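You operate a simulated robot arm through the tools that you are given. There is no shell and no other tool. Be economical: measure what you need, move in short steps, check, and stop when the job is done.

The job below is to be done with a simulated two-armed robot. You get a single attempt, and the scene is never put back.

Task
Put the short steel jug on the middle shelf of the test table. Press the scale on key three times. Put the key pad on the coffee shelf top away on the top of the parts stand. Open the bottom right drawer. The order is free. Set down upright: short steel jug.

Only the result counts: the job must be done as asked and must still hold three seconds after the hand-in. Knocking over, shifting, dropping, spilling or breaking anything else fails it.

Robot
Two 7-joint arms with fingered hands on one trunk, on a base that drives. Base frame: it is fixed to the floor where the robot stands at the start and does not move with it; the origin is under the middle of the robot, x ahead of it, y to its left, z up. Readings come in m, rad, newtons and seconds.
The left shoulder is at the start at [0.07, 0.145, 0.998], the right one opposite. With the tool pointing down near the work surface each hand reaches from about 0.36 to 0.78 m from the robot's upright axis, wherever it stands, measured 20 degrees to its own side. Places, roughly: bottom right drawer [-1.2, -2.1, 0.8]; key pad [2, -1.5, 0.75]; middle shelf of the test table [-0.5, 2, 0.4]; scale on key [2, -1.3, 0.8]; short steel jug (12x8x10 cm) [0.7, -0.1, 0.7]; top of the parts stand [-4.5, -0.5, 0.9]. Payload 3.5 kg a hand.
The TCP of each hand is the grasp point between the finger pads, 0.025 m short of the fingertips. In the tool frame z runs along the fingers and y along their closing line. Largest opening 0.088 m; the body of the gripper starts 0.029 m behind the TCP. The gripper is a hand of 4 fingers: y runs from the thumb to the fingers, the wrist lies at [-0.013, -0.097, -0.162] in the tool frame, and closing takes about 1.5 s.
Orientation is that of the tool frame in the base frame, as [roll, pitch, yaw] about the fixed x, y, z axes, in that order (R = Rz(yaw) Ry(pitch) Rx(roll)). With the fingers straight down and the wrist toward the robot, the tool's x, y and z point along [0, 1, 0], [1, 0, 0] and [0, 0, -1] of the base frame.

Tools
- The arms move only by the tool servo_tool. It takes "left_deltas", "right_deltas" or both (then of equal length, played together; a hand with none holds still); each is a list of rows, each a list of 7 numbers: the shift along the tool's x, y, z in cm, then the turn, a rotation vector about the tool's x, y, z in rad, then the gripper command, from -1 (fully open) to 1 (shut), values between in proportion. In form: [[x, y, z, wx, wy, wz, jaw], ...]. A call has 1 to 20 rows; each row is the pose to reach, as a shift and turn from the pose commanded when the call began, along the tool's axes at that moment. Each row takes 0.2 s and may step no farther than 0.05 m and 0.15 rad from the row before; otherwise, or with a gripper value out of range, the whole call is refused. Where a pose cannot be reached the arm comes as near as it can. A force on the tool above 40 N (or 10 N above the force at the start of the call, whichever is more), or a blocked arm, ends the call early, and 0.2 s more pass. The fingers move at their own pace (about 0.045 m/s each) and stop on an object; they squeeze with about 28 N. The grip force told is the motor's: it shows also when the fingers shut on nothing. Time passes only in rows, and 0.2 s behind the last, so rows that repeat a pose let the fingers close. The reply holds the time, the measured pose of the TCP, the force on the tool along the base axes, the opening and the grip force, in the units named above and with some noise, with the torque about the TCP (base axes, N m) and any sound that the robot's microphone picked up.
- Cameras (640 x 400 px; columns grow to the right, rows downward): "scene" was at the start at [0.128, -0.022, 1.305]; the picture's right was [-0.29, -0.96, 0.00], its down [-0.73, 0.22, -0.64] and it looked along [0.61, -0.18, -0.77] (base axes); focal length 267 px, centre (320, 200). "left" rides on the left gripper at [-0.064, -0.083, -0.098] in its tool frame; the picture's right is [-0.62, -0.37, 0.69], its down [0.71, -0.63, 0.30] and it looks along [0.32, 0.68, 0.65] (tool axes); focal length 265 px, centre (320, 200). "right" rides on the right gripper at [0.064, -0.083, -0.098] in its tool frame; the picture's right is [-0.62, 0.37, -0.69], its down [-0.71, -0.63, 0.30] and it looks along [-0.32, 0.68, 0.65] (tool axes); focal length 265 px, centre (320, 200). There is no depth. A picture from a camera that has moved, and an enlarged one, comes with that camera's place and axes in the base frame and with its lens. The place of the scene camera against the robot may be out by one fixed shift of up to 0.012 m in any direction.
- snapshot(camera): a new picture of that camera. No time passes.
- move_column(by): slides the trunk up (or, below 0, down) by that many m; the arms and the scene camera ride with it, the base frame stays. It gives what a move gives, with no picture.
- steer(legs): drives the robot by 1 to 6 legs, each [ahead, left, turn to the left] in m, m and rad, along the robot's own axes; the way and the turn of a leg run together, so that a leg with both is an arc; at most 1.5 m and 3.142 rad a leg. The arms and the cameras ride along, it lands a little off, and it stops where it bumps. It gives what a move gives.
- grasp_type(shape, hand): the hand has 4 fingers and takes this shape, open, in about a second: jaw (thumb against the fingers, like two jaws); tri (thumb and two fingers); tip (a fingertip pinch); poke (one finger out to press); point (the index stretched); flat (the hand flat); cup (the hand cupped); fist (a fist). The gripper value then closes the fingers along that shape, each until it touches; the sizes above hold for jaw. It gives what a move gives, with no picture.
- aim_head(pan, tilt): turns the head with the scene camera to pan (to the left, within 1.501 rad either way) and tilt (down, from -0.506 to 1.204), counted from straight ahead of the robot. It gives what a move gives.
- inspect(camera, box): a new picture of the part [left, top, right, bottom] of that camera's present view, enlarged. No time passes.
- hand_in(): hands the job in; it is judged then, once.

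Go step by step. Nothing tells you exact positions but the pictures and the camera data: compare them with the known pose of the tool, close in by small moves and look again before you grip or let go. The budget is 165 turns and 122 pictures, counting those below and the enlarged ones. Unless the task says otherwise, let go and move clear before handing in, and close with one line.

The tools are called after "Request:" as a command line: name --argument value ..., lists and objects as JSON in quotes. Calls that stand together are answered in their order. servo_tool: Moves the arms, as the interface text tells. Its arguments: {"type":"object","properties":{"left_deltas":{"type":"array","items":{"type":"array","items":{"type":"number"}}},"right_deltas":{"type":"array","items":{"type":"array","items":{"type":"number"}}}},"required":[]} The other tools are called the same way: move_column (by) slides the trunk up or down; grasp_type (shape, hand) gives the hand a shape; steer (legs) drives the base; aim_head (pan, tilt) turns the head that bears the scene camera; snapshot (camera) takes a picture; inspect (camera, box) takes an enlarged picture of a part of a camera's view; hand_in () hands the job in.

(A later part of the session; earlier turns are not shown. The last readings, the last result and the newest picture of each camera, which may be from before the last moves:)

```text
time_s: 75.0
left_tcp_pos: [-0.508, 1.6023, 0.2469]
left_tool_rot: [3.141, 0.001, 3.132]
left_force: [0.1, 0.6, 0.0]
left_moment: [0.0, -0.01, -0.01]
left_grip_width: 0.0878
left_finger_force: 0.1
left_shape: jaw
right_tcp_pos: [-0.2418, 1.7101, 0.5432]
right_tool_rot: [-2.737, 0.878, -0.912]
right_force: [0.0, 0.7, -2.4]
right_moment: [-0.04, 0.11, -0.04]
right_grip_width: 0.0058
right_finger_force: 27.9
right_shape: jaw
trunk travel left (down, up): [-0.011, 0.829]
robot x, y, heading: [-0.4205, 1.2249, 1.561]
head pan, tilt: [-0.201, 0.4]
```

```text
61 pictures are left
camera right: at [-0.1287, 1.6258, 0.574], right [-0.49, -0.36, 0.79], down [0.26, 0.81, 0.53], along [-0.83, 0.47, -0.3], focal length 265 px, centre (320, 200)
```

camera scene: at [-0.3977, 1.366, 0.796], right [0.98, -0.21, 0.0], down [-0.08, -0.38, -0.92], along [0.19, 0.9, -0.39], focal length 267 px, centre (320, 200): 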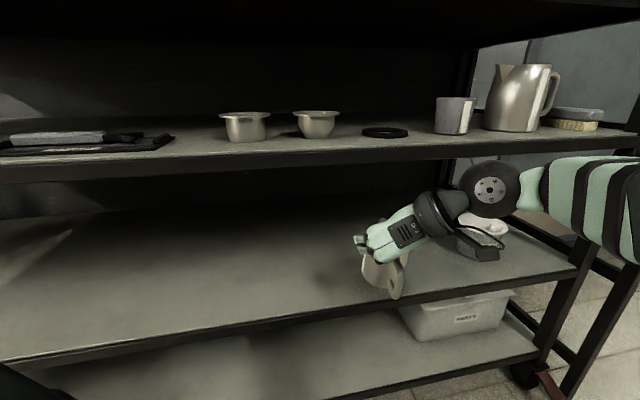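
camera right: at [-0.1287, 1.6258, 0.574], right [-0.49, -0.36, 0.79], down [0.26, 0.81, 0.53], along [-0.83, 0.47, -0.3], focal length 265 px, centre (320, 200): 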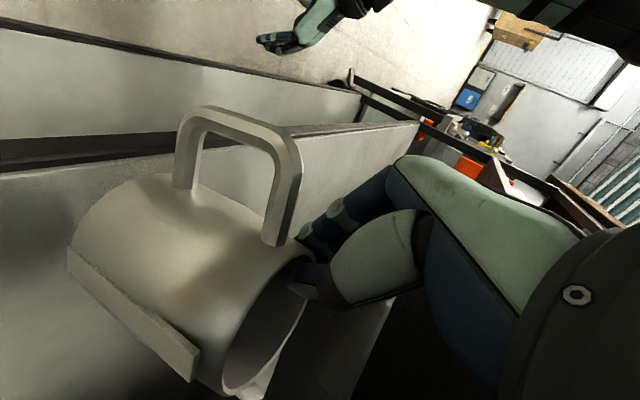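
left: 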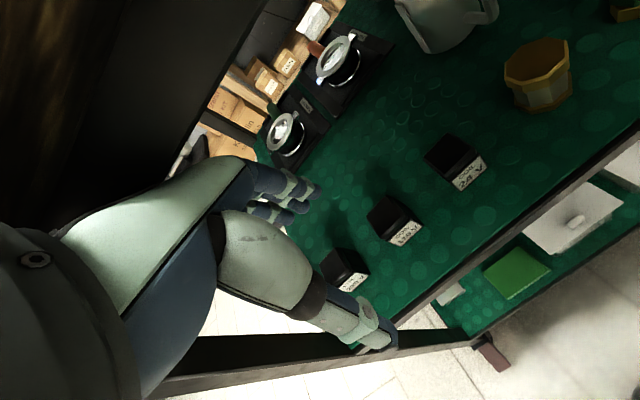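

The jug is at the shelf front and about 3 cm above it. I'll push it 10.5 cm forward over the shelf at the same height and check.

Request:
servo_tool --right_deltas '[[-1.78, -1.13, 2.8, 0, 0, 0, 1], [-3.55, -2.26, 5.6, 0, 0, 0, 1], [-5.3, -3.4, 8.4, 0, 0, 0, 1]]'

Request:
inspect --camera "scene" --box '[320, 130, 560, 310]'

Request:
snapshot --camera "right"

```text
time_s: 76.0
left_tcp_pos: [-0.4984, 1.5891, 0.2529]
left_tool_rot: [3.13, -0.002, 3.111]
left_force: [0.1, -0.8, 0.8]
left_moment: [-0.02, 0.0, 0.0]
left_grip_width: 0.0876
left_finger_force: 0.1
left_shape: jaw
right_tcp_pos: [-0.2527, 1.7539, 0.5446]
right_tool_rot: [-2.828, 0.886, -0.817]
right_force: [0.9, -0.4, -2.5]
right_moment: [0.0, 0.04, -0.02]
right_grip_width: 0.0058
right_finger_force: 28.3
right_shape: jaw
trunk travel left (down, up): [-0.011, 0.829]
robot x, y, heading: [-0.4237, 1.2128, 1.541]
head pan, tilt: [-0.201, 0.4]
stopped in row 3 (right hand): the arm was blocked; the commanded pose is now the measured one
```

```text
2.22 times, centred on (440, 220) of scene
camera zoom: at [-0.3928, 1.3449, 0.799], right [0.97, -0.23, 0.0], down [-0.09, -0.37, -0.93], along [0.21, 0.9, -0.38], focal length 593 px, centre (53, 156)
```

zoom: 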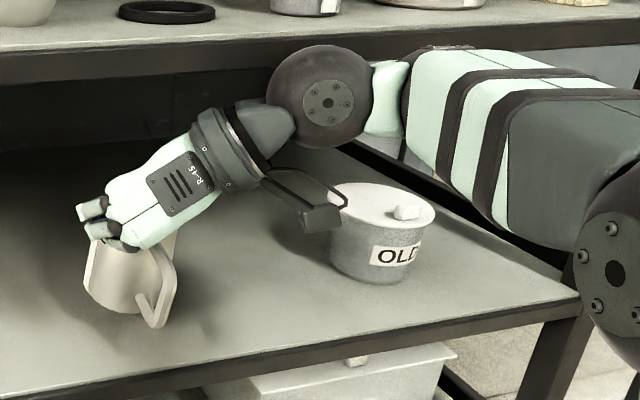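

```text
59 pictures are left
camera right: at [-0.1258, 1.6898, 0.5726], right [-0.39, -0.41, 0.82], down [0.15, 0.86, 0.5], along [-0.91, 0.31, -0.28], focal length 265 px, centre (320, 200)
```

right: 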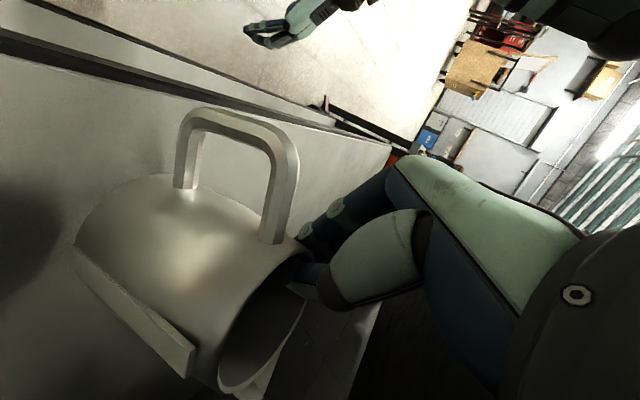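

The wrist joint met the upper shelf's edge. I'll back off 2 cm, lower 2.5 cm, then creep forward again under it.

Request:
servo_tool --right_deltas '[[0.92, 0.95, -1.5, 0, 0, 0, 1], [2.86, 1.44, 0.0, 0, 0, 0, 1]]'

Request:
servo_tool --right_deltas '[[-0.92, -0.95, 1.5, 0, 0, 0, 1], [-1.84, -1.9, 3.0, 0, 0, 0, 1], [-2.77, -2.86, 4.5, 0, 0, 0, 1]]'

Request:
inspect --camera "scene" --box '[320, 130, 560, 310]'

```text
time_s: 76.6
left_tcp_pos: [-0.5002, 1.5937, 0.2478]
left_tool_rot: [3.14, -0.003, 3.117]
left_force: [0.3, 1.0, 0.5]
left_moment: [0.04, -0.04, 0.02]
left_grip_width: 0.0877
left_finger_force: 0.0
left_shape: jaw
right_tcp_pos: [-0.2541, 1.7475, 0.513]
right_tool_rot: [-2.827, 0.879, -0.821]
right_force: [-1.1, 0.1, 1.8]
right_moment: [-0.01, -0.01, 0.02]
right_grip_width: 0.0058
right_finger_force: 28.1
right_shape: jaw
trunk travel left (down, up): [-0.011, 0.829]
robot x, y, heading: [-0.4219, 1.2148, 1.548]
head pan, tilt: [-0.201, 0.4]
```

```text
time_s: 77.4
left_tcp_pos: [-0.4992, 1.5936, 0.2451]
left_tool_rot: [3.14, -0.002, 3.118]
left_force: [0.3, 0.2, -0.4]
left_moment: [0.01, -0.01, 0.02]
left_grip_width: 0.0875
left_finger_force: 0.0
left_shape: jaw
right_tcp_pos: [-0.2521, 1.8057, 0.5123]
right_tool_rot: [-2.826, 0.878, -0.821]
right_force: [0.2, 0.2, -0.5]
right_moment: [-0.02, 0.04, -0.05]
right_grip_width: 0.0058
right_finger_force: 27.9
right_shape: jaw
trunk travel left (down, up): [-0.011, 0.829]
robot x, y, heading: [-0.4176, 1.2154, 1.547]
head pan, tilt: [-0.201, 0.4]
```

```text
2.22 times, centred on (440, 220) of scene
camera zoom: at [-0.3939, 1.3556, 0.796], right [0.97, -0.22, 0.0], down [-0.09, -0.38, -0.92], along [0.21, 0.9, -0.39], focal length 593 px, centre (53, 156)
```

zoom: 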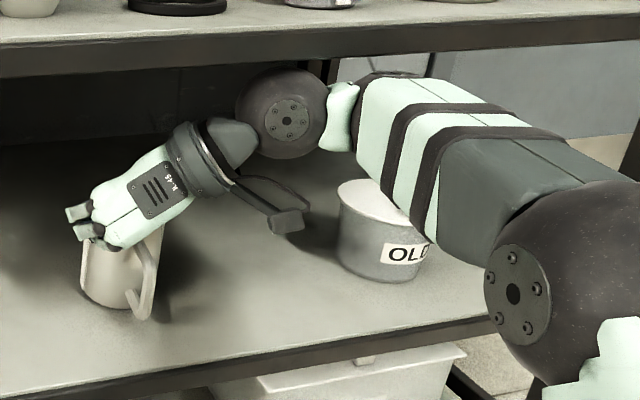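

The jug is over the shelf. I'll lower it in 3 mm steps to find contact.

Request:
servo_tool --right_deltas '[[0.23, 0.06, 0.18, 0, 0, 0, 1], [0.46, 0.12, 0.36, 0, 0, 0, 1], [0.69, 0.18, 0.54, 0, 0, 0, 1]]'

Request:
inspect --camera "scene" --box '[330, 190, 410, 270]'

```text
time_s: 78.2
left_tcp_pos: [-0.4993, 1.5944, 0.2481]
left_tool_rot: [3.138, -0.001, 3.116]
left_force: [0.7, 0.2, -0.8]
left_moment: [0.01, 0.01, 0.0]
left_grip_width: 0.0878
left_finger_force: 0.1
left_shape: jaw
right_tcp_pos: [-0.2546, 1.8036, 0.5085]
right_tool_rot: [-2.818, 0.885, -0.814]
right_force: [-4.9, 2.1, 17.7]
right_moment: [0.24, 0.0, 0.05]
right_grip_width: 0.0054
right_finger_force: 27.8
right_shape: jaw
trunk travel left (down, up): [-0.011, 0.829]
robot x, y, heading: [-0.4208, 1.2134, 1.55]
head pan, tilt: [-0.201, 0.4]
```

```text
5.00 times, centred on (370, 230) of scene
camera zoom: at [-0.3949, 1.3541, 0.7967], right [0.97, -0.22, 0.0], down [-0.09, -0.38, -0.92], along [0.21, 0.9, -0.39], focal length 1335 px, centre (70, 50)
```

zoom: 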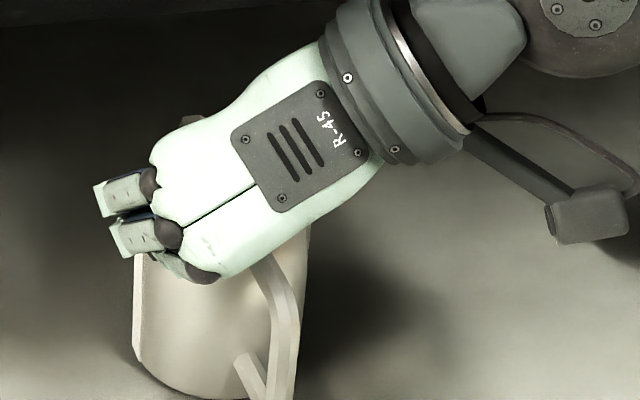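

The jug has touched down with about 18 N. I'll ease up slightly, open the hand, and withdraw back along the fingers.

Request:
servo_tool --right_deltas '[[-0.15, 0, -0.12, 0, 0, 0, 1], [-0.2, -0.05, -0.16, 0, 0, 0, 0.8], [-0.2, -0.05, -0.16, 0, 0, 0, 0.6], [-0.2, -0.05, -0.16, 0, 0, 0, 0.4], [-0.2, -0.05, -0.16, 0, 0, 0, 0.2], [-0.2, -0.05, -0.16, 0, 0, 0, 0.2], [-0.2, -0.05, -0.16, 0, 0, 0, 0.2]]'

Request:
snapshot --camera "right"

Request:
inspect --camera "scene" --box '[320, 130, 560, 310]'

```text
time_s: 79.8
left_tcp_pos: [-0.4992, 1.5946, 0.2459]
left_tool_rot: [-3.141, 0.0, 3.117]
left_force: [-0.3, 0.0, 0.2]
left_moment: [0.01, -0.02, -0.03]
left_grip_width: 0.0876
left_finger_force: 0.1
left_shape: jaw
right_tcp_pos: [-0.2529, 1.8056, 0.5065]
right_tool_rot: [-2.825, 0.878, -0.82]
right_force: [0.4, 0.5, 0.3]
right_moment: [0.02, -0.01, 0.01]
right_grip_width: 0.0352
right_finger_force: 0.1
right_shape: jaw
trunk travel left (down, up): [-0.011, 0.829]
robot x, y, heading: [-0.4209, 1.2156, 1.548]
head pan, tilt: [-0.201, 0.4]
```

```text
56 pictures are left
camera right: at [-0.1279, 1.7407, 0.5343], right [-0.4, -0.4, 0.83], down [0.15, 0.86, 0.49], along [-0.91, 0.32, -0.28], focal length 265 px, centre (320, 200)
```

right: 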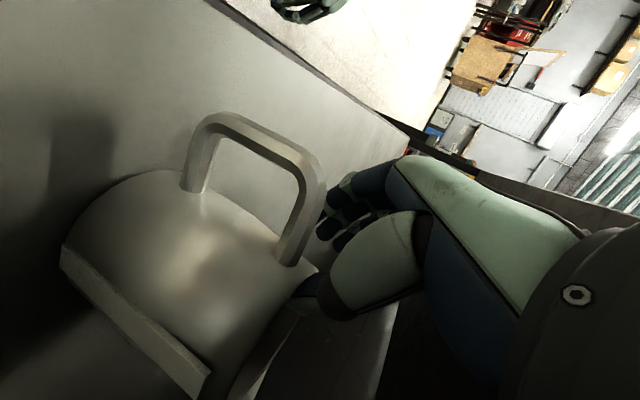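

```text
2.22 times, centred on (440, 220) of scene
camera zoom: at [-0.3939, 1.3557, 0.796], right [0.97, -0.22, 0.0], down [-0.09, -0.38, -0.92], along [0.21, 0.9, -0.39], focal length 593 px, centre (53, 156)
```

zoom: 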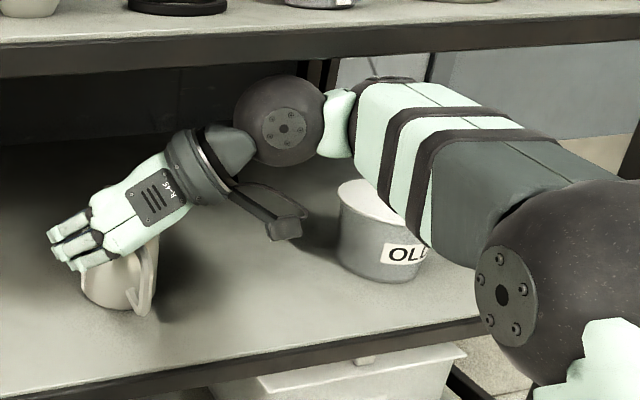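

The jug stands free on the middle shelf. I'll lift the hand out by pitching it up as it rises, so the wrist stays below the upper shelf, then pull back.

Request:
servo_tool --right_deltas '[[-0.62, -0.16, -0.48, 0, -0.13, 0, 0.2], [-1.23, -0.32, -0.96, 0, -0.26, 0, 0.2], [-1.85, -0.47, -1.44, 0, -0.39, 0, 0.2], [-2.3, -0.55, -1.9, 0, -0.42, 0, 0.2], [-1.39, 0.36, -3.3, 0, -0.42, 0, 0.2], [0.23, 2.03, -5.9, 0, -0.42, 0, 0.2], [2.3, 4.18, -9.28, 0, -0.42, 0, 0.2]]'

Request:
snapshot --camera "scene"

```text
time_s: 81.4
left_tcp_pos: [-0.4997, 1.5935, 0.2472]
left_tool_rot: [3.141, -0.002, 3.118]
left_force: [0.6, -0.5, -0.5]
left_moment: [0.03, -0.02, -0.03]
left_grip_width: 0.0879
left_finger_force: 0.0
left_shape: jaw
right_tcp_pos: [-0.2527, 1.7065, 0.5372]
right_tool_rot: [-2.45, 1.254, -0.399]
right_force: [0.4, 0.3, -0.6]
right_moment: [0.0, -0.02, -0.01]
right_grip_width: 0.0348
right_finger_force: 0.2
right_shape: jaw
trunk travel left (down, up): [-0.011, 0.829]
robot x, y, heading: [-0.4217, 1.2169, 1.55]
head pan, tilt: [-0.201, 0.4]
```

```text
54 pictures are left
camera scene: at [-0.3939, 1.3558, 0.796], right [0.97, -0.22, 0.0], down [-0.09, -0.38, -0.92], along [0.21, 0.9, -0.39], focal length 267 px, centre (320, 200)
```

scene: 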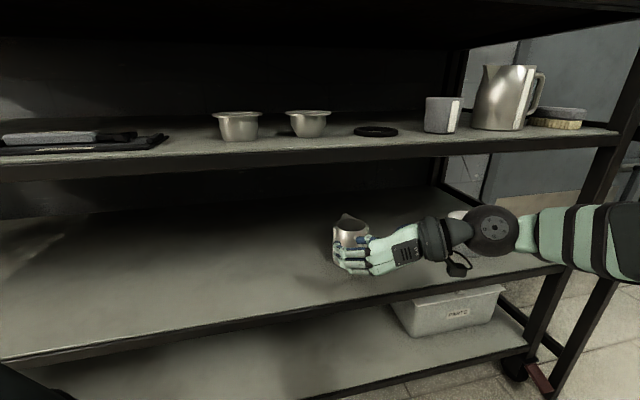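

The jug stands upright on the middle shelf. I'll back away and verify, then raise the trunk.

Request:
steer --legs '[[-0.6, 0, 0]]'

Request:
move_column --by 0.5

Request:
snapshot --camera "scene"

Request:
steer --legs '[[0, 0, 3.1]]'

Request:
aim_head --pan 0 --tilt 0.45

Request:
snapshot --camera "scene"

```text
time_s: 84.8
left_tcp_pos: [-0.5148, 0.9845, 0.2466]
left_tool_rot: [3.141, -0.001, 3.124]
left_force: [0.6, 0.8, -1.0]
left_moment: [0.0, 0.01, 0.01]
left_grip_width: 0.0876
left_finger_force: 0.0
left_shape: jaw
right_tcp_pos: [-0.269, 1.1004, 0.5376]
right_tool_rot: [-2.454, 1.253, -0.396]
right_force: [0.3, -0.2, 0.3]
right_moment: [0.01, 0.02, 0.01]
right_grip_width: 0.035
right_finger_force: 0.0
right_shape: jaw
trunk travel left (down, up): [-0.011, 0.829]
robot x, y, heading: [-0.4361, 0.6067, 1.552]
head pan, tilt: [-0.201, 0.4]
```

```text
refused: 0.5 is not a number from -0.4 to 0.4
```

```text
53 pictures are left
camera scene: at [-0.4076, 0.7479, 0.796], right [0.98, -0.22, 0.0], down [-0.08, -0.38, -0.92], along [0.2, 0.9, -0.39], focal length 267 px, centre (320, 200)
```

scene: 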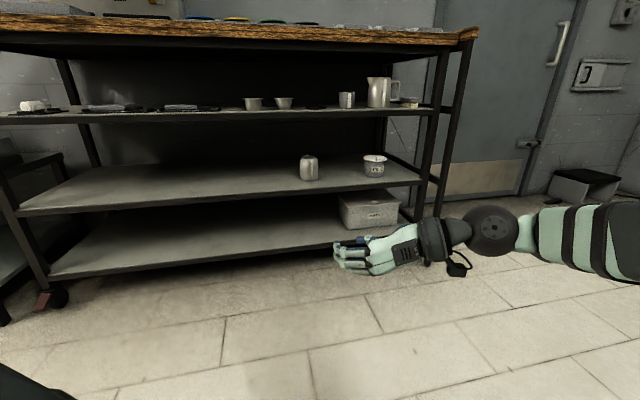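

```text
time_s: 92.5
left_tcp_pos: [-0.3683, 0.2261, 0.2465]
left_tool_rot: [-3.141, -0.002, -0.068]
left_force: [0.1, 0.6, 0.3]
left_moment: [-0.02, 0.0, 0.0]
left_grip_width: 0.0876
left_finger_force: 0.1
left_shape: jaw
right_tcp_pos: [-0.6196, 0.1227, 0.5384]
right_tool_rot: [-2.456, 1.253, 2.694]
right_force: [0.2, 0.1, -0.9]
right_moment: [-0.01, 0.03, 0.03]
right_grip_width: 0.0349
right_finger_force: 0.1
right_shape: jaw
trunk travel left (down, up): [-0.011, 0.829]
robot x, y, heading: [-0.4341, 0.611, -1.637]
head pan, tilt: [-0.201, 0.4]
```

```text
time_s: 93.2
left_tcp_pos: [-0.3677, 0.2256, 0.2457]
left_tool_rot: [3.141, -0.001, -0.065]
left_force: [0.6, 0.2, 0.0]
left_moment: [-0.02, 0.02, 0.0]
left_grip_width: 0.0875
left_finger_force: 0.1
left_shape: jaw
right_tcp_pos: [-0.6193, 0.1232, 0.5365]
right_tool_rot: [-2.454, 1.255, 2.695]
right_force: [-1.3, 0.3, -1.1]
right_moment: [-0.01, 0.0, 0.0]
right_grip_width: 0.035
right_finger_force: 0.0
right_shape: jaw
trunk travel left (down, up): [-0.011, 0.829]
robot x, y, heading: [-0.4333, 0.6071, -1.637]
head pan, tilt: [0.0, 0.45]
```

```text
52 pictures are left
camera scene: at [-0.438, 0.4656, 0.7914], right [-1.0, 0.07, 0.0], down [0.03, 0.43, -0.9], along [-0.06, -0.9, -0.44], focal length 267 px, centre (320, 200)
```

scene: 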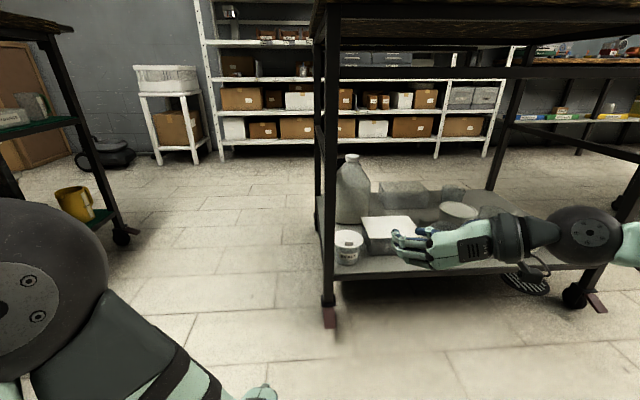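

The jug stands upright on the middle shelf, and that part is done. I'll raise the trunk so the elbows clear the tables, shift into the corridor and drive toward the coffee shelf.

Request:
move_column --by 0.4

Request:
move_column --by 0.35

Request:
steer --legs '[[0, 0.38, 0.067], [1.3, 0, 0]]'

Request:
aim_head --pan 1.0 --tilt 0.45

Request:
snapshot --camera "scene"

```text
time_s: 97.0
left_tcp_pos: [-0.3695, 0.2255, 0.646]
left_tool_rot: [3.142, -0.002, -0.068]
left_force: [-0.3, 0.0, -0.2]
left_moment: [0.03, 0.01, -0.02]
left_grip_width: 0.0878
left_finger_force: 0.1
left_shape: jaw
right_tcp_pos: [-0.6206, 0.1218, 0.9386]
right_tool_rot: [-2.457, 1.252, 2.692]
right_force: [-0.1, 0.4, -0.6]
right_moment: [-0.02, 0.01, 0.02]
right_grip_width: 0.0349
right_finger_force: 0.0
right_shape: jaw
trunk travel left (down, up): [-0.411, 0.429]
robot x, y, heading: [-0.4313, 0.6038, -1.637]
head pan, tilt: [0.0, 0.45]
```

```text
time_s: 100.5
left_tcp_pos: [-0.3688, 0.225, 0.9966]
left_tool_rot: [3.141, -0.002, -0.067]
left_force: [-0.5, -0.4, -0.5]
left_moment: [-0.03, -0.02, 0.0]
left_grip_width: 0.0876
left_finger_force: 0.0
left_shape: jaw
right_tcp_pos: [-0.6203, 0.1218, 1.2876]
right_tool_rot: [-2.457, 1.252, 2.694]
right_force: [0.1, -1.7, -0.4]
right_moment: [-0.01, -0.01, -0.03]
right_grip_width: 0.0352
right_finger_force: 0.1
right_shape: jaw
trunk travel left (down, up): [-0.761, 0.079]
robot x, y, heading: [-0.4354, 0.6039, -1.637]
head pan, tilt: [0.0, 0.45]
```

```text
time_s: 106.9
left_tcp_pos: [0.0594, -0.5285, 0.9467]
left_tool_rot: [-2.847, 0.059, 0.068]
left_force: [0.4, 1.4, 0.8]
left_moment: [-0.04, -0.01, 0.03]
left_grip_width: 0.0881
left_finger_force: 0.0
left_shape: jaw
right_tcp_pos: [-0.2253, -0.6192, 1.2829]
right_tool_rot: [2.54, 1.116, 1.369]
right_force: [0.3, 2.3, 0.4]
right_moment: [0.04, 0.05, -0.07]
right_grip_width: 0.0348
right_finger_force: 0.0
right_shape: jaw
trunk travel left (down, up): [-0.761, 0.079]
robot x, y, heading: [-0.0776, -0.2802, -1.651]
head pan, tilt: [0.0, 0.45]
stopped in leg 2: the robot was blocked; the commanded pose is now the measured one
```

```text
time_s: 108.1
left_tcp_pos: [0.0359, -0.5596, 0.9356]
left_tool_rot: [-2.829, 0.064, 0.012]
left_force: [0.1, -0.4, 0.3]
left_moment: [0.03, -0.03, 0.03]
left_grip_width: 0.088
left_finger_force: 0.0
left_shape: jaw
right_tcp_pos: [-0.2429, -0.6386, 1.2698]
right_tool_rot: [2.572, 1.093, 1.356]
right_force: [-0.5, -0.5, -0.3]
right_moment: [0.04, -0.01, 0.02]
right_grip_width: 0.0354
right_finger_force: 0.0
right_shape: jaw
trunk travel left (down, up): [-0.761, 0.079]
robot x, y, heading: [-0.0928, -0.287, -1.706]
head pan, tilt: [1.0, 0.45]
```

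```text
51 pictures are left
camera scene: at [0.0304, -0.1406, 1.5558], right [-0.64, -0.75, 0.15], down [-0.37, 0.13, -0.92], along [0.67, -0.65, -0.36], focal length 267 px, centre (320, 200)
```

scene: 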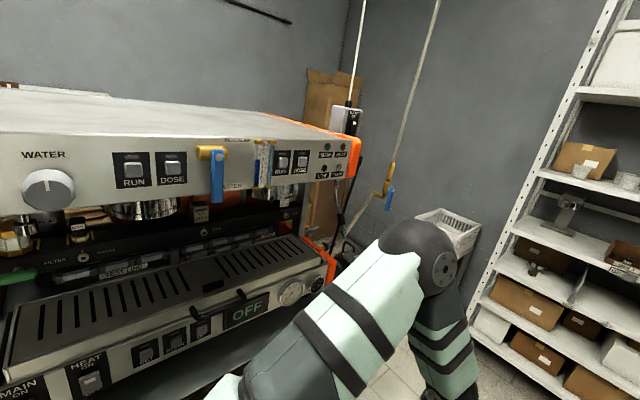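

I was blocked and the camera shows the robot tilted, so something is in contact. I'll look with both hand cameras before any time passes.

Request:
snapshot --camera "left"

Request:
snapshot --camera "right"

```text
50 pictures are left
camera left: at [-0.0206, -0.5114, 1.0597], right [-0.66, 0.56, -0.5], down [0.7, 0.7, -0.14], along [0.28, -0.45, -0.85], focal length 265 px, centre (320, 200)
```

left: 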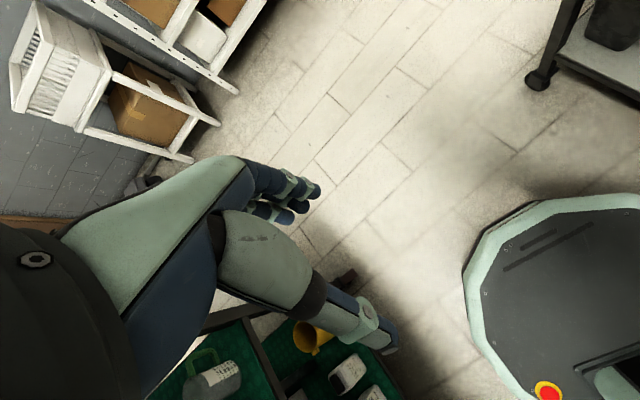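

```text
49 pictures are left
camera right: at [-0.351, -0.5506, 1.2327], right [0.02, 0.41, 0.91], down [-0.54, -0.76, 0.36], along [0.84, -0.5, 0.21], focal length 265 px, centre (320, 200)
```

right: 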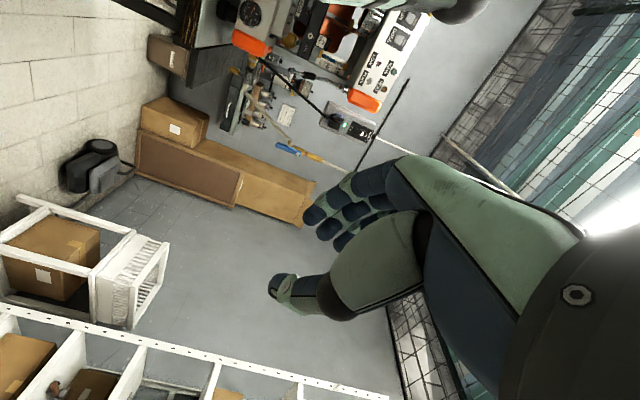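

The yaw to the right suggests my right elbow is caught on something over the rear table. I'll reverse a little to free it, then look to the right.

Request:
steer --legs '[[-0.15, 0, 0]]'

Request:
aim_head --pan -1.1 --tilt 0.6

Request:
snapshot --camera "scene"

```text
time_s: 108.9
left_tcp_pos: [-0.0031, -0.5219, 0.852]
left_tool_rot: [-2.518, -0.022, -0.333]
left_force: [-0.5, -0.2, 1.7]
left_moment: [-0.09, -0.07, -0.03]
left_grip_width: 0.0878
left_finger_force: 0.1
left_shape: jaw
right_tcp_pos: [-0.2491, -0.6174, 1.2108]
right_tool_rot: [2.574, 0.756, 1.479]
right_force: [5.9, 3.1, -1.9]
right_moment: [-0.25, 0.08, -0.35]
right_grip_width: 0.0356
right_finger_force: 0.0
right_shape: jaw
trunk travel left (down, up): [-0.761, 0.079]
robot x, y, heading: [-0.1165, -0.2652, -1.774]
head pan, tilt: [1.0, 0.45]
stopped in leg 1: the robot was blocked; the commanded pose is now the measured one
```

```text
time_s: 110.9
left_tcp_pos: [-0.0155, -0.6767, 0.8169]
left_tool_rot: [-2.513, -0.019, 0.099]
left_force: [0.1, -0.9, -0.2]
left_moment: [-0.03, -0.02, -0.03]
left_grip_width: 0.0879
left_finger_force: 0.1
left_shape: jaw
right_tcp_pos: [-0.2802, -0.9124, 1.1268]
right_tool_rot: [2.588, 0.809, 1.602]
right_force: [0.4, 1.6, 3.5]
right_moment: [0.04, 0.26, -0.09]
right_grip_width: 0.0352
right_finger_force: 0.0
right_shape: jaw
trunk travel left (down, up): [-0.761, 0.079]
robot x, y, heading: [-0.1856, -0.2816, -1.498]
head pan, tilt: [-1.1, 0.6]
```

```text
48 pictures are left
camera scene: at [-0.2808, -0.4524, 1.5237], right [-0.52, 0.86, 0.04], down [0.5, 0.33, -0.8], along [-0.7, -0.4, -0.6], focal length 267 px, centre (320, 200)
```

scene: 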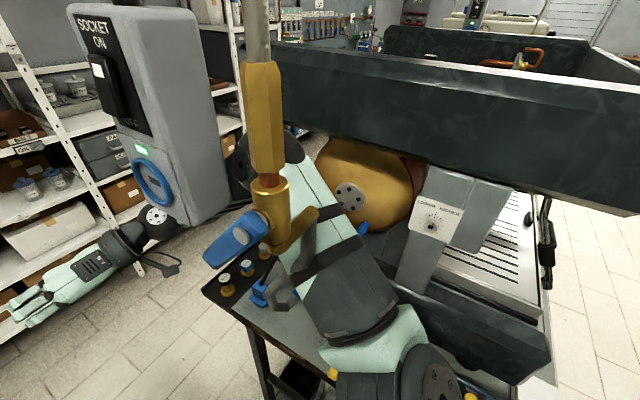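

My right arm is tangled near a hanging valve and a socket over the rear table. I need more views before moving anything.

Request:
snapshot --camera "right"

Request:
aim_head --pan -1.3 --tilt 0.1

Request:
snapshot --camera "scene"

```text
47 pictures are left
camera right: at [-0.4058, -0.8425, 1.1095], right [-0.06, 0.14, 0.99], down [-0.35, -0.93, 0.11], along [0.94, -0.34, 0.1], focal length 265 px, centre (320, 200)
```

right: 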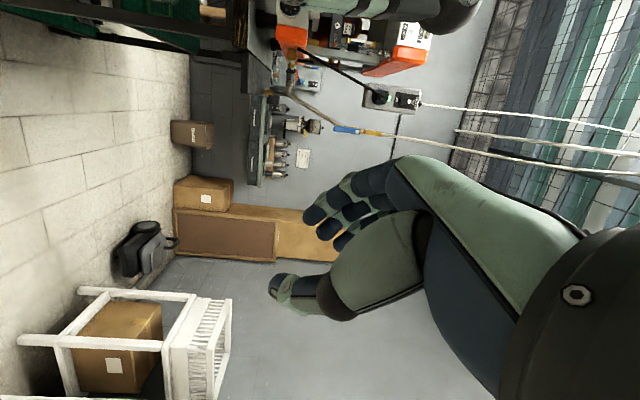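

```text
time_s: 111.8
left_tcp_pos: [-0.0152, -0.678, 0.8222]
left_tool_rot: [-2.507, -0.016, -0.137]
left_force: [0.0, 0.0, 0.1]
left_moment: [-0.01, 0.0, -0.02]
left_grip_width: 0.0879
left_finger_force: 0.1
left_shape: jaw
right_tcp_pos: [-0.3025, -0.8221, 1.136]
right_tool_rot: [2.549, 0.754, 1.387]
right_force: [-0.6, 0.1, 0.3]
right_moment: [0.0, -0.02, 0.03]
right_grip_width: 0.0348
right_finger_force: 0.0
right_shape: jaw
trunk travel left (down, up): [-0.761, 0.079]
robot x, y, heading: [-0.1006, -0.2782, -1.736]
head pan, tilt: [-1.3, 0.099]
```

```text
46 pictures are left
camera scene: at [-0.2147, -0.3206, 1.5731], right [-0.11, 0.99, -0.01], down [0.11, 0.0, -0.99], along [-0.99, -0.11, -0.11], focal length 267 px, centre (320, 200)
```

scene: 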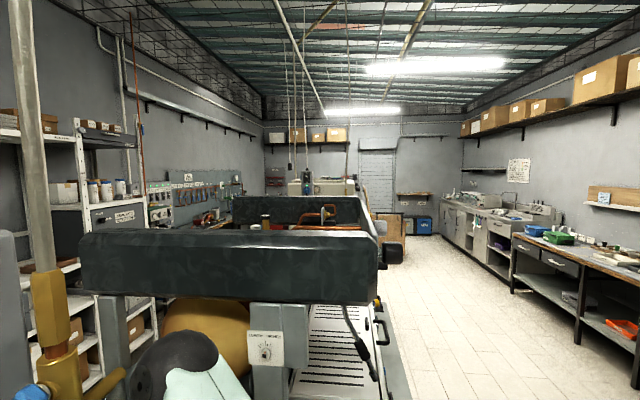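

The arm actually passes beneath the valve and socket, and only my right elbow is touching the machine on the rear table. The robot is upright, so I'll strafe away from it with a slight turn and then check.

Request:
steer --legs '[[0, 0.1, 0.15]]'

Request:
snapshot --camera "scene"

```text
time_s: 112.5
left_tcp_pos: [-0.0133, -0.6777, 0.8215]
left_tool_rot: [-2.506, -0.013, -0.137]
left_force: [-0.8, -0.1, -0.4]
left_moment: [0.02, -0.05, -0.01]
left_grip_width: 0.088
left_finger_force: 0.1
left_shape: jaw
right_tcp_pos: [-0.3049, -0.8233, 1.1361]
right_tool_rot: [2.545, 0.753, 1.371]
right_force: [-0.6, 0.0, 0.3]
right_moment: [-0.01, 0.0, 0.03]
right_grip_width: 0.0351
right_finger_force: 0.1
right_shape: jaw
trunk travel left (down, up): [-0.761, 0.079]
robot x, y, heading: [-0.0986, -0.277, -1.733]
head pan, tilt: [-1.3, 0.099]
stopped in leg 1: the robot was blocked; the commanded pose is now the measured one
```

```text
45 pictures are left
camera scene: at [-0.2109, -0.3229, 1.5729], right [-0.11, 0.99, -0.01], down [0.11, 0.0, -0.99], along [-0.99, -0.11, -0.11], focal length 267 px, centre (320, 200)
```

scene: 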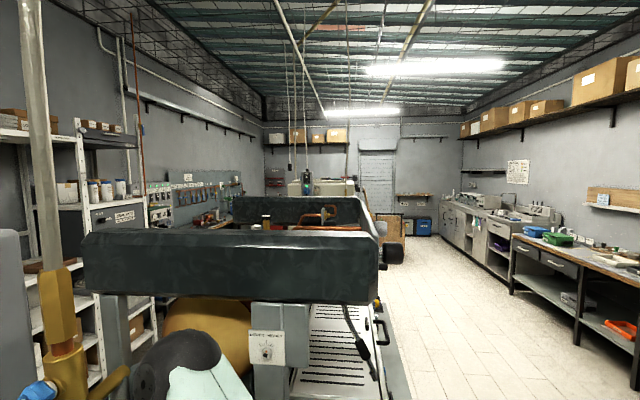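

I'm blocked to the left as well, so I'll look that way.

Request:
aim_head --pan 1.1 --tilt 0.75

Request:
snapshot --camera "scene"

Request:
aim_head --pan -0.8 --tilt 0.75

Request:
snapshot --camera "scene"

```text
time_s: 114.7
left_tcp_pos: [-0.0129, -0.6784, 0.8212]
left_tool_rot: [-2.509, -0.017, -0.133]
left_force: [0.0, -0.2, 0.2]
left_moment: [-0.01, 0.01, 0.01]
left_grip_width: 0.0876
left_finger_force: 0.1
left_shape: jaw
right_tcp_pos: [-0.3027, -0.8238, 1.1364]
right_tool_rot: [2.545, 0.756, 1.377]
right_force: [0.0, 0.2, -0.1]
right_moment: [0.0, -0.02, 0.0]
right_grip_width: 0.0352
right_finger_force: 0.0
right_shape: jaw
trunk travel left (down, up): [-0.761, 0.079]
robot x, y, heading: [-0.0998, -0.279, -1.731]
head pan, tilt: [1.1, 0.75]
```

```text
44 pictures are left
camera scene: at [-0.0538, -0.3608, 1.5165], right [-0.59, -0.81, 0.0], down [-0.54, 0.39, -0.74], along [0.6, -0.44, -0.67], focal length 267 px, centre (320, 200)
```

scene: 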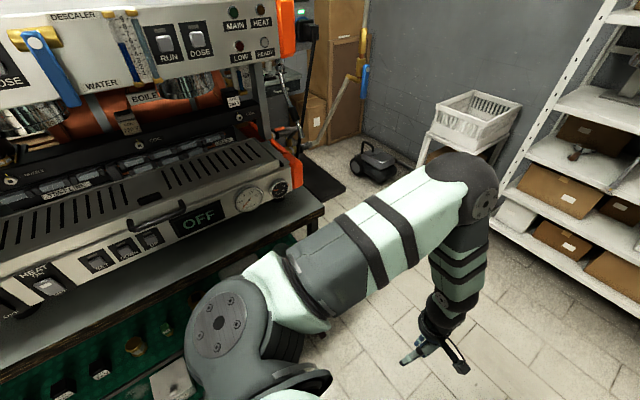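

```text
time_s: 116.6
left_tcp_pos: [-0.0121, -0.678, 0.8214]
left_tool_rot: [-2.507, -0.017, -0.134]
left_force: [0.1, -0.4, 0.1]
left_moment: [-0.05, 0.01, -0.01]
left_grip_width: 0.0878
left_finger_force: 0.0
left_shape: jaw
right_tcp_pos: [-0.3033, -0.8234, 1.1374]
right_tool_rot: [2.545, 0.756, 1.378]
right_force: [0.1, -0.1, -0.6]
right_moment: [0.01, 0.01, -0.01]
right_grip_width: 0.0352
right_finger_force: 0.1
right_shape: jaw
trunk travel left (down, up): [-0.761, 0.079]
robot x, y, heading: [-0.0974, -0.2771, -1.729]
head pan, tilt: [-0.799, 0.75]
```

```text
43 pictures are left
camera scene: at [-0.1886, -0.3599, 1.5146], right [-0.58, 0.82, -0.02], down [0.57, 0.39, -0.73], along [-0.59, -0.43, -0.69], focal length 267 px, centre (320, 200)
```

scene: 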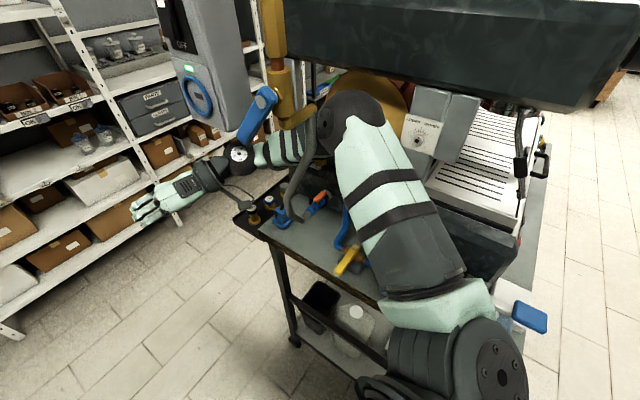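

The left arm is free, so it is the right elbow caught behind a fitting on the rear machine. I'll enlarge that region.

Request:
inspect --camera "scene" --box '[210, 40, 450, 240]'

```text
2.00 times, centred on (330, 140) of scene
camera zoom: at [-0.1886, -0.3599, 1.5146], right [-0.58, 0.82, -0.02], down [0.57, 0.39, -0.73], along [-0.59, -0.43, -0.69], focal length 534 px, centre (300, 320)
```

zoom: 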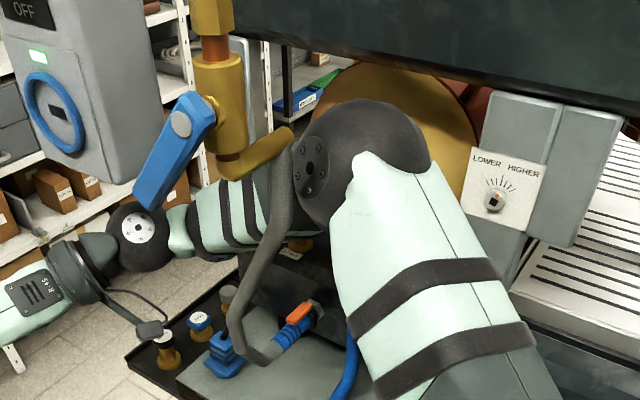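

The elbow sphere sits just behind the valve's spout, so my earlier turn pressed it further in. I'll move straight away diagonally, back and left, with no turn.

Request:
steer --legs '[[-0.05, 0.07, 0]]'

Request:
inspect --camera "scene" --box '[210, 40, 450, 240]'

```text
time_s: 117.7
left_tcp_pos: [-0.0007, -0.6966, 0.8154]
left_tool_rot: [-2.492, -0.029, -0.247]
left_force: [-1.7, -0.5, -0.7]
left_moment: [0.08, -0.03, 0.0]
left_grip_width: 0.0878
left_finger_force: 0.1
left_shape: jaw
right_tcp_pos: [-0.3135, -0.811, 1.1237]
right_tool_rot: [2.522, 0.733, 1.245]
right_force: [-1.4, -0.5, -0.7]
right_moment: [-0.01, -0.01, 0.05]
right_grip_width: 0.0353
right_finger_force: 0.1
right_shape: jaw
trunk travel left (down, up): [-0.761, 0.079]
robot x, y, heading: [-0.0293, -0.2789, -1.847]
head pan, tilt: [-0.799, 0.75]
```

```text
2.00 times, centred on (330, 140) of scene
camera zoom: at [-0.1517, -0.3674, 1.5113], right [-0.48, 0.88, -0.01], down [0.62, 0.33, -0.71], along [-0.62, -0.35, -0.7], focal length 534 px, centre (300, 320)
```

zoom: 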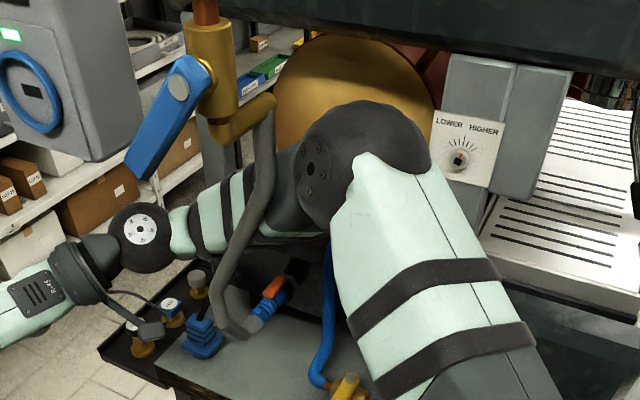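

The robot moved but pivoted about the wrist, which sits under the valve's blue handle. Everything holding me hangs from above, so I'll lower the trunk 8 cm and then strafe away.

Request:
move_column --by -0.08

Request:
steer --legs '[[-0.03, 0.06, 0.05]]'

Request:
inspect --camera "scene" --box '[150, 40, 450, 290]'

```text
time_s: 118.8
left_tcp_pos: [0.0222, -0.6979, 0.7367]
left_tool_rot: [-2.499, 0.002, -0.247]
left_force: [-0.2, -0.3, 0.6]
left_moment: [0.03, 0.0, -0.04]
left_grip_width: 0.0879
left_finger_force: 0.2
left_shape: jaw
right_tcp_pos: [-0.28, -0.8125, 1.0524]
right_tool_rot: [2.565, 0.742, 1.274]
right_force: [0.6, -0.4, 0.3]
right_moment: [0.01, 0.0, -0.03]
right_grip_width: 0.035
right_finger_force: 0.1
right_shape: jaw
trunk travel left (down, up): [-0.681, 0.159]
robot x, y, heading: [-0.0288, -0.2786, -1.842]
head pan, tilt: [-0.799, 0.75]
```

```text
time_s: 119.8
left_tcp_pos: [0.1052, -0.6794, 0.7363]
left_tool_rot: [-2.499, -0.002, -0.201]
left_force: [-0.2, 0.2, -0.1]
left_moment: [0.01, 0.01, 0.02]
left_grip_width: 0.0879
left_finger_force: 0.2
left_shape: jaw
right_tcp_pos: [-0.1937, -0.809, 1.0521]
right_tool_rot: [2.56, 0.742, 1.317]
right_force: [0.1, -0.6, 0.4]
right_moment: [0.0, -0.01, -0.01]
right_grip_width: 0.035
right_finger_force: 0.1
right_shape: jaw
trunk travel left (down, up): [-0.681, 0.159]
robot x, y, heading: [0.0349, -0.2632, -1.796]
head pan, tilt: [-0.799, 0.75]
```

```text
1.60 times, centred on (300, 165) of scene
camera zoom: at [-0.0428, -0.3579, 1.4348], right [-0.52, 0.85, 0.0], down [0.58, 0.36, -0.73], along [-0.62, -0.38, -0.68], focal length 427 px, centre (352, 256)
```

zoom: 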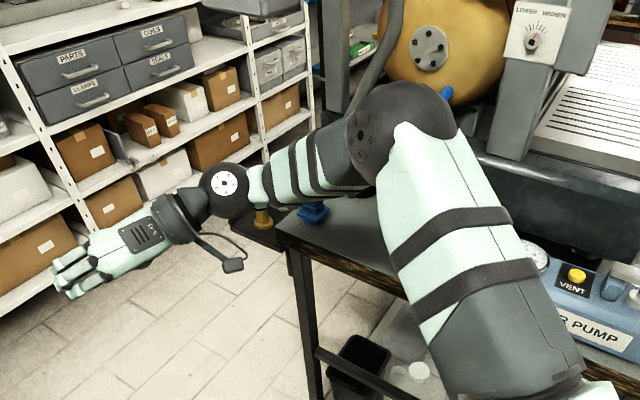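

I'm free, and the hose and valve look intact. I'll drive forward parallel to the corridor before turning, keeping the elbow clear of the table.

Request:
steer --legs '[[0.4, 0.09, 0]]'

Request:
snapshot --camera "scene"

```text
time_s: 122.4
left_tcp_pos: [0.1036, -1.0871, 0.7361]
left_tool_rot: [-2.498, 0.0, -0.197]
left_force: [-0.5, 0.0, -0.7]
left_moment: [-0.02, 0.01, -0.02]
left_grip_width: 0.0881
left_finger_force: 0.0
left_shape: jaw
right_tcp_pos: [-0.1943, -1.2179, 1.0515]
right_tool_rot: [2.562, 0.741, 1.323]
right_force: [-0.2, -0.9, 0.4]
right_moment: [0.01, 0.01, -0.03]
right_grip_width: 0.0351
right_finger_force: 0.0
right_shape: jaw
trunk travel left (down, up): [-0.681, 0.159]
robot x, y, heading: [0.0372, -0.6718, -1.789]
head pan, tilt: [-0.799, 0.75]
```

```text
39 pictures are left
camera scene: at [-0.0434, -0.7662, 1.435], right [-0.52, 0.85, 0.0], down [0.58, 0.36, -0.73], along [-0.62, -0.38, -0.68], focal length 267 px, centre (320, 200)
```

scene: 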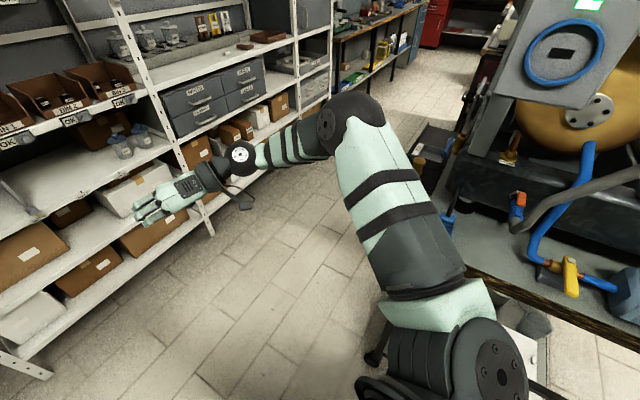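

I'm past the machine. The 2×2 drawer block on the white rack is visible too. I'll arc into the open aisle and turn toward the coffee shelf.

Request:
steer --legs '[[0.38, 0, 0.35], [0, 0, 0.44], [0.44, 0, 0.4], [0, 0, 0.6]]'

Request:
aim_head --pan 0 --tilt 0.35

Request:
snapshot --camera "scene"

```text
time_s: 130.0
left_tcp_pos: [0.7097, -1.2043, 0.7363]
left_tool_rot: [-2.499, 0.0, 1.599]
left_force: [-0.1, 0.1, -0.3]
left_moment: [-0.02, -0.02, -0.02]
left_grip_width: 0.0882
left_finger_force: 0.0
left_shape: jaw
right_tcp_pos: [0.9033, -1.4655, 1.052]
right_tool_rot: [2.56, 0.74, 3.117]
right_force: [0.0, 0.4, -0.1]
right_moment: [0.01, -0.01, 0.0]
right_grip_width: 0.0351
right_finger_force: 0.1
right_shape: jaw
trunk travel left (down, up): [-0.681, 0.159]
robot x, y, heading: [0.3243, -1.3644, 0.002]
head pan, tilt: [-0.799, 0.75]
```

```text
time_s: 131.1
left_tcp_pos: [0.7083, -1.2064, 0.7371]
left_tool_rot: [-2.498, 0.0, 1.599]
left_force: [-0.1, -0.2, 0.5]
left_moment: [0.03, 0.01, -0.01]
left_grip_width: 0.0881
left_finger_force: 0.0
left_shape: jaw
right_tcp_pos: [0.9038, -1.4655, 1.0512]
right_tool_rot: [2.561, 0.742, 3.116]
right_force: [0.3, -0.5, 0.6]
right_moment: [-0.02, -0.01, 0.03]
right_grip_width: 0.0349
right_finger_force: 0.1
right_shape: jaw
trunk travel left (down, up): [-0.681, 0.159]
robot x, y, heading: [0.3223, -1.3681, 0.004]
head pan, tilt: [0.0, 0.351]
```

```text
38 pictures are left
camera scene: at [0.4694, -1.3644, 1.4705], right [0.0, -1.0, 0.0], down [-0.34, 0.0, -0.94], along [0.94, 0.0, -0.34], focal length 267 px, centre (320, 200)
```

scene: 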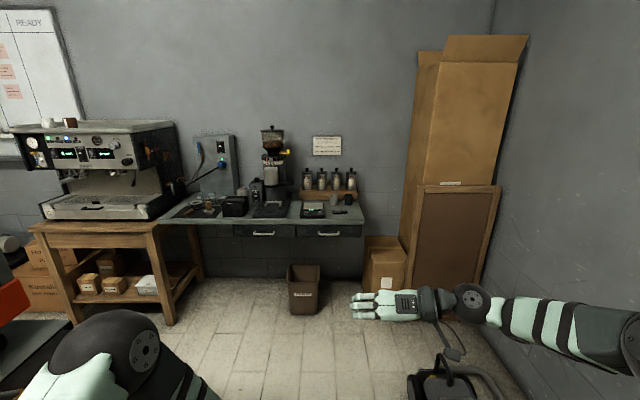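

The coffee shelf with grinder, canisters and a small scale is straight ahead. I'll enlarge it.

Request:
inspect --camera "scene" --box '[220, 160, 380, 260]'

```text
4.00 times, centred on (300, 210) of scene
camera zoom: at [0.4694, -1.3644, 1.4705], right [0.0, -1.0, 0.0], down [-0.34, 0.0, -0.94], along [0.94, 0.0, -0.34], focal length 1068 px, centre (400, 160)
```

zoom: 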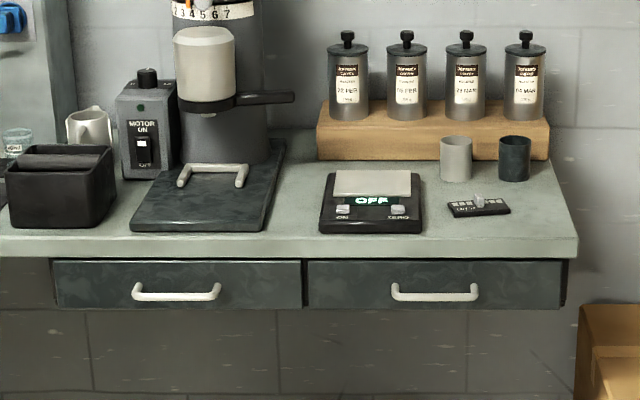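

On the scale the ON key is the left one, near (2.08, -1.27), and the key pad is the small black strip at about (2.1, -1.5). I'll set both hands fingers-down at a safe height, then drive up.

Request:
servo_tool --right_deltas '[[0.3, -0.34, -0.55, 0.073, 0.0105, 0.117, -1], [0.6, -0.67, -1.1, 0.146, 0.021, 0.234, -1], [0.9, -1.0, -1.65, 0.218, 0.0315, 0.352, -1], [1.2, -1.34, -2.2, 0.291, 0.042, 0.469, -1], [1.5, -1.68, -2.75, 0.364, 0.0525, 0.586, -1], [1.8, -2.0, -3.3, 0.437, 0.063, 0.703, -1], [2.15, -2.35, -3.85, 0.51, 0.0735, 0.82, -1], [2.45, -2.7, -4.4, 0.582, 0.084, 0.938, -1], [2.8, -3.0, -4.95, 0.655, 0.0945, 1.055, -1], [3.1, -3.4, -5.5, 0.728, 0.105, 1.172, -1], [3.4, -3.7, -6.05, 0.801, 0.1155, 1.289, -1], [3.7, -4.0, -6.6, 0.873, 0.126, 1.407, -1], [4.0, -4.4, -7.15, 0.946, 0.1365, 1.524, -1], [4.3, -4.7, -7.7, 1.019, 0.147, 1.641, -1]]' --left_deltas '[[0, -1.1, -1.4, -0.046, 0, 0, -1], [0, -2.1, -2.9, -0.092, 0, 0, -1], [0, -3.2, -4.3, -0.138, 0, 0, -1], [0, -4.3, -5.7, -0.184, 0, 0, -1], [0, -5.4, -7.1, -0.23, 0, 0, -1], [0, -6.4, -8.6, -0.276, 0, 0, -1], [0, -7.5, -10, -0.321, 0, 0, -1], [0, -8.6, -11.4, -0.367, 0, 0, -1], [0, -9.6, -12.9, -0.413, 0, 0, -1], [0, -10.7, -14.3, -0.459, 0, 0, -1], [0, -11.8, -15.7, -0.505, 0, 0, -1], [0, -12.9, -17.1, -0.551, 0, 0, -1], [0, -13.9, -18.6, -0.597, 0, 0, -1], [0, -15, -20, -0.643, 0, 0, -1]]'

Request:
steer --legs '[[1.08, -0.03, 0]]'

Request:
aim_head --pan -0.05 --tilt 0.85

Request:
snapshot --camera "scene"

```text
time_s: 134.1
left_tcp_pos: [0.7196, -1.206, 0.9883]
left_tool_rot: [-3.14, -0.001, 1.598]
left_force: [0.6, 1.2, 0.3]
left_moment: [-0.01, -0.02, 0.02]
left_grip_width: 0.0878
left_finger_force: 0.0
left_shape: jaw
left hand out of reach, approached as far as the arm can: row 13, 14
right_tcp_pos: [0.8433, -1.5441, 1.0514]
right_tool_rot: [-3.139, 0.001, 1.567]
right_force: [0.1, -0.4, 0.0]
right_moment: [-0.03, 0.0, -0.02]
right_grip_width: 0.0876
right_finger_force: 0.1
right_shape: jaw
trunk travel left (down, up): [-0.681, 0.159]
robot x, y, heading: [0.32, -1.3644, 0.004]
head pan, tilt: [0.0, 0.351]
```

```text
time_s: 139.7
left_tcp_pos: [1.808, -1.2267, 0.988]
left_tool_rot: [-3.141, 0.001, 1.606]
left_force: [0.7, 0.4, -0.1]
left_moment: [0.01, -0.02, 0.01]
left_grip_width: 0.088
left_finger_force: 0.1
left_shape: jaw
right_tcp_pos: [1.9345, -1.5651, 1.0516]
right_tool_rot: [3.14, 0.003, 1.576]
right_force: [0.4, 0.0, 0.0]
right_moment: [0.0, -0.02, -0.02]
right_grip_width: 0.0876
right_finger_force: 0.1
right_shape: jaw
trunk travel left (down, up): [-0.681, 0.159]
robot x, y, heading: [1.4107, -1.3895, 0.015]
head pan, tilt: [0.0, 0.351]
```

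```text
time_s: 140.7
left_tcp_pos: [1.8089, -1.2266, 0.9885]
left_tool_rot: [-3.141, 0.0, 1.604]
left_force: [0.3, 0.1, 0.5]
left_moment: [-0.01, -0.02, 0.0]
left_grip_width: 0.0878
left_finger_force: 0.1
left_shape: jaw
right_tcp_pos: [1.9352, -1.5651, 1.0513]
right_tool_rot: [3.141, 0.0, 1.577]
right_force: [0.5, -0.2, 0.7]
right_moment: [-0.01, 0.02, -0.02]
right_grip_width: 0.0875
right_finger_force: 0.1
right_shape: jaw
trunk travel left (down, up): [-0.681, 0.159]
robot x, y, heading: [1.412, -1.3861, 0.01]
head pan, tilt: [-0.051, 0.85]
```

```text
36 pictures are left
camera scene: at [1.544, -1.3901, 1.427], right [-0.04, -1.0, 0.0], down [-0.75, 0.03, -0.66], along [0.66, -0.03, -0.75], focal length 267 px, centre (320, 200)
```

scene: 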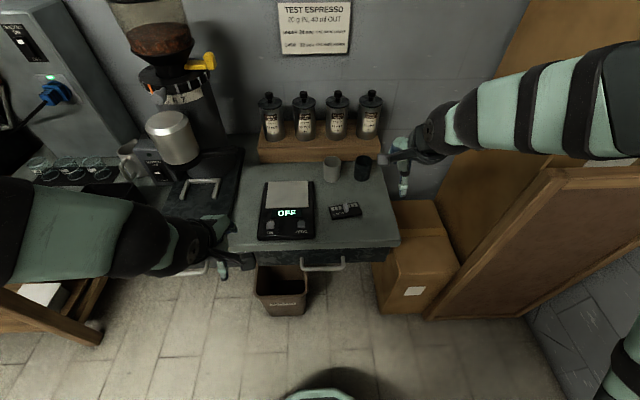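

Triangulating puts the key pad at about (2.024, -1.485) with z near 0.82. I'll enlarge the scale and pad.

Request:
inspect --camera "scene" --box '[235, 165, 395, 265]'

Request:
snapshot --camera "left"

```text
4.00 times, centred on (315, 215) of scene
camera zoom: at [1.544, -1.3901, 1.427], right [-0.04, -1.0, 0.0], down [-0.75, 0.03, -0.66], along [0.66, -0.03, -0.75], focal length 1068 px, centre (340, 140)
```

zoom: 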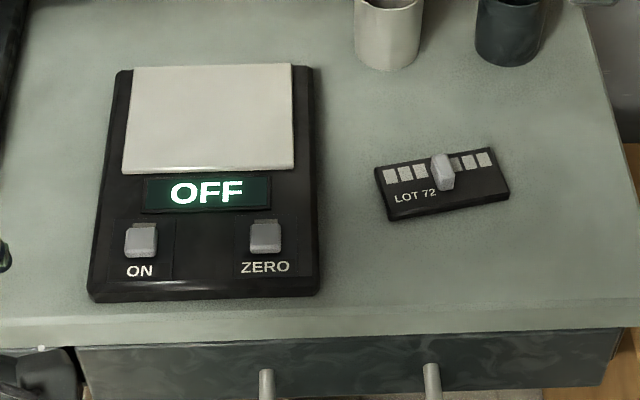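

```text
34 pictures are left
camera left: at [1.7275, -1.2948, 1.0865], right [-0.35, -0.63, -0.69], down [-0.65, 0.69, -0.3], along [0.67, 0.35, -0.65], focal length 265 px, centre (320, 200)
```

left: 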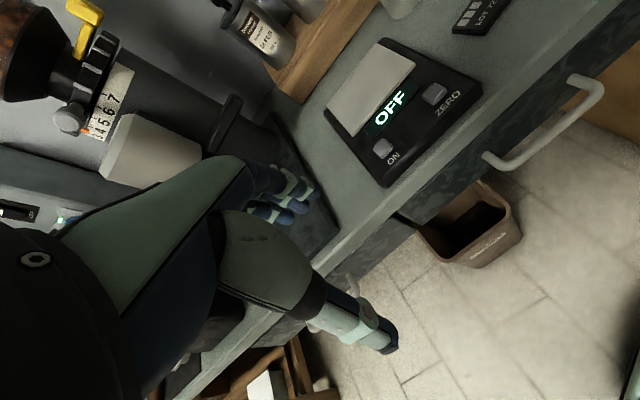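

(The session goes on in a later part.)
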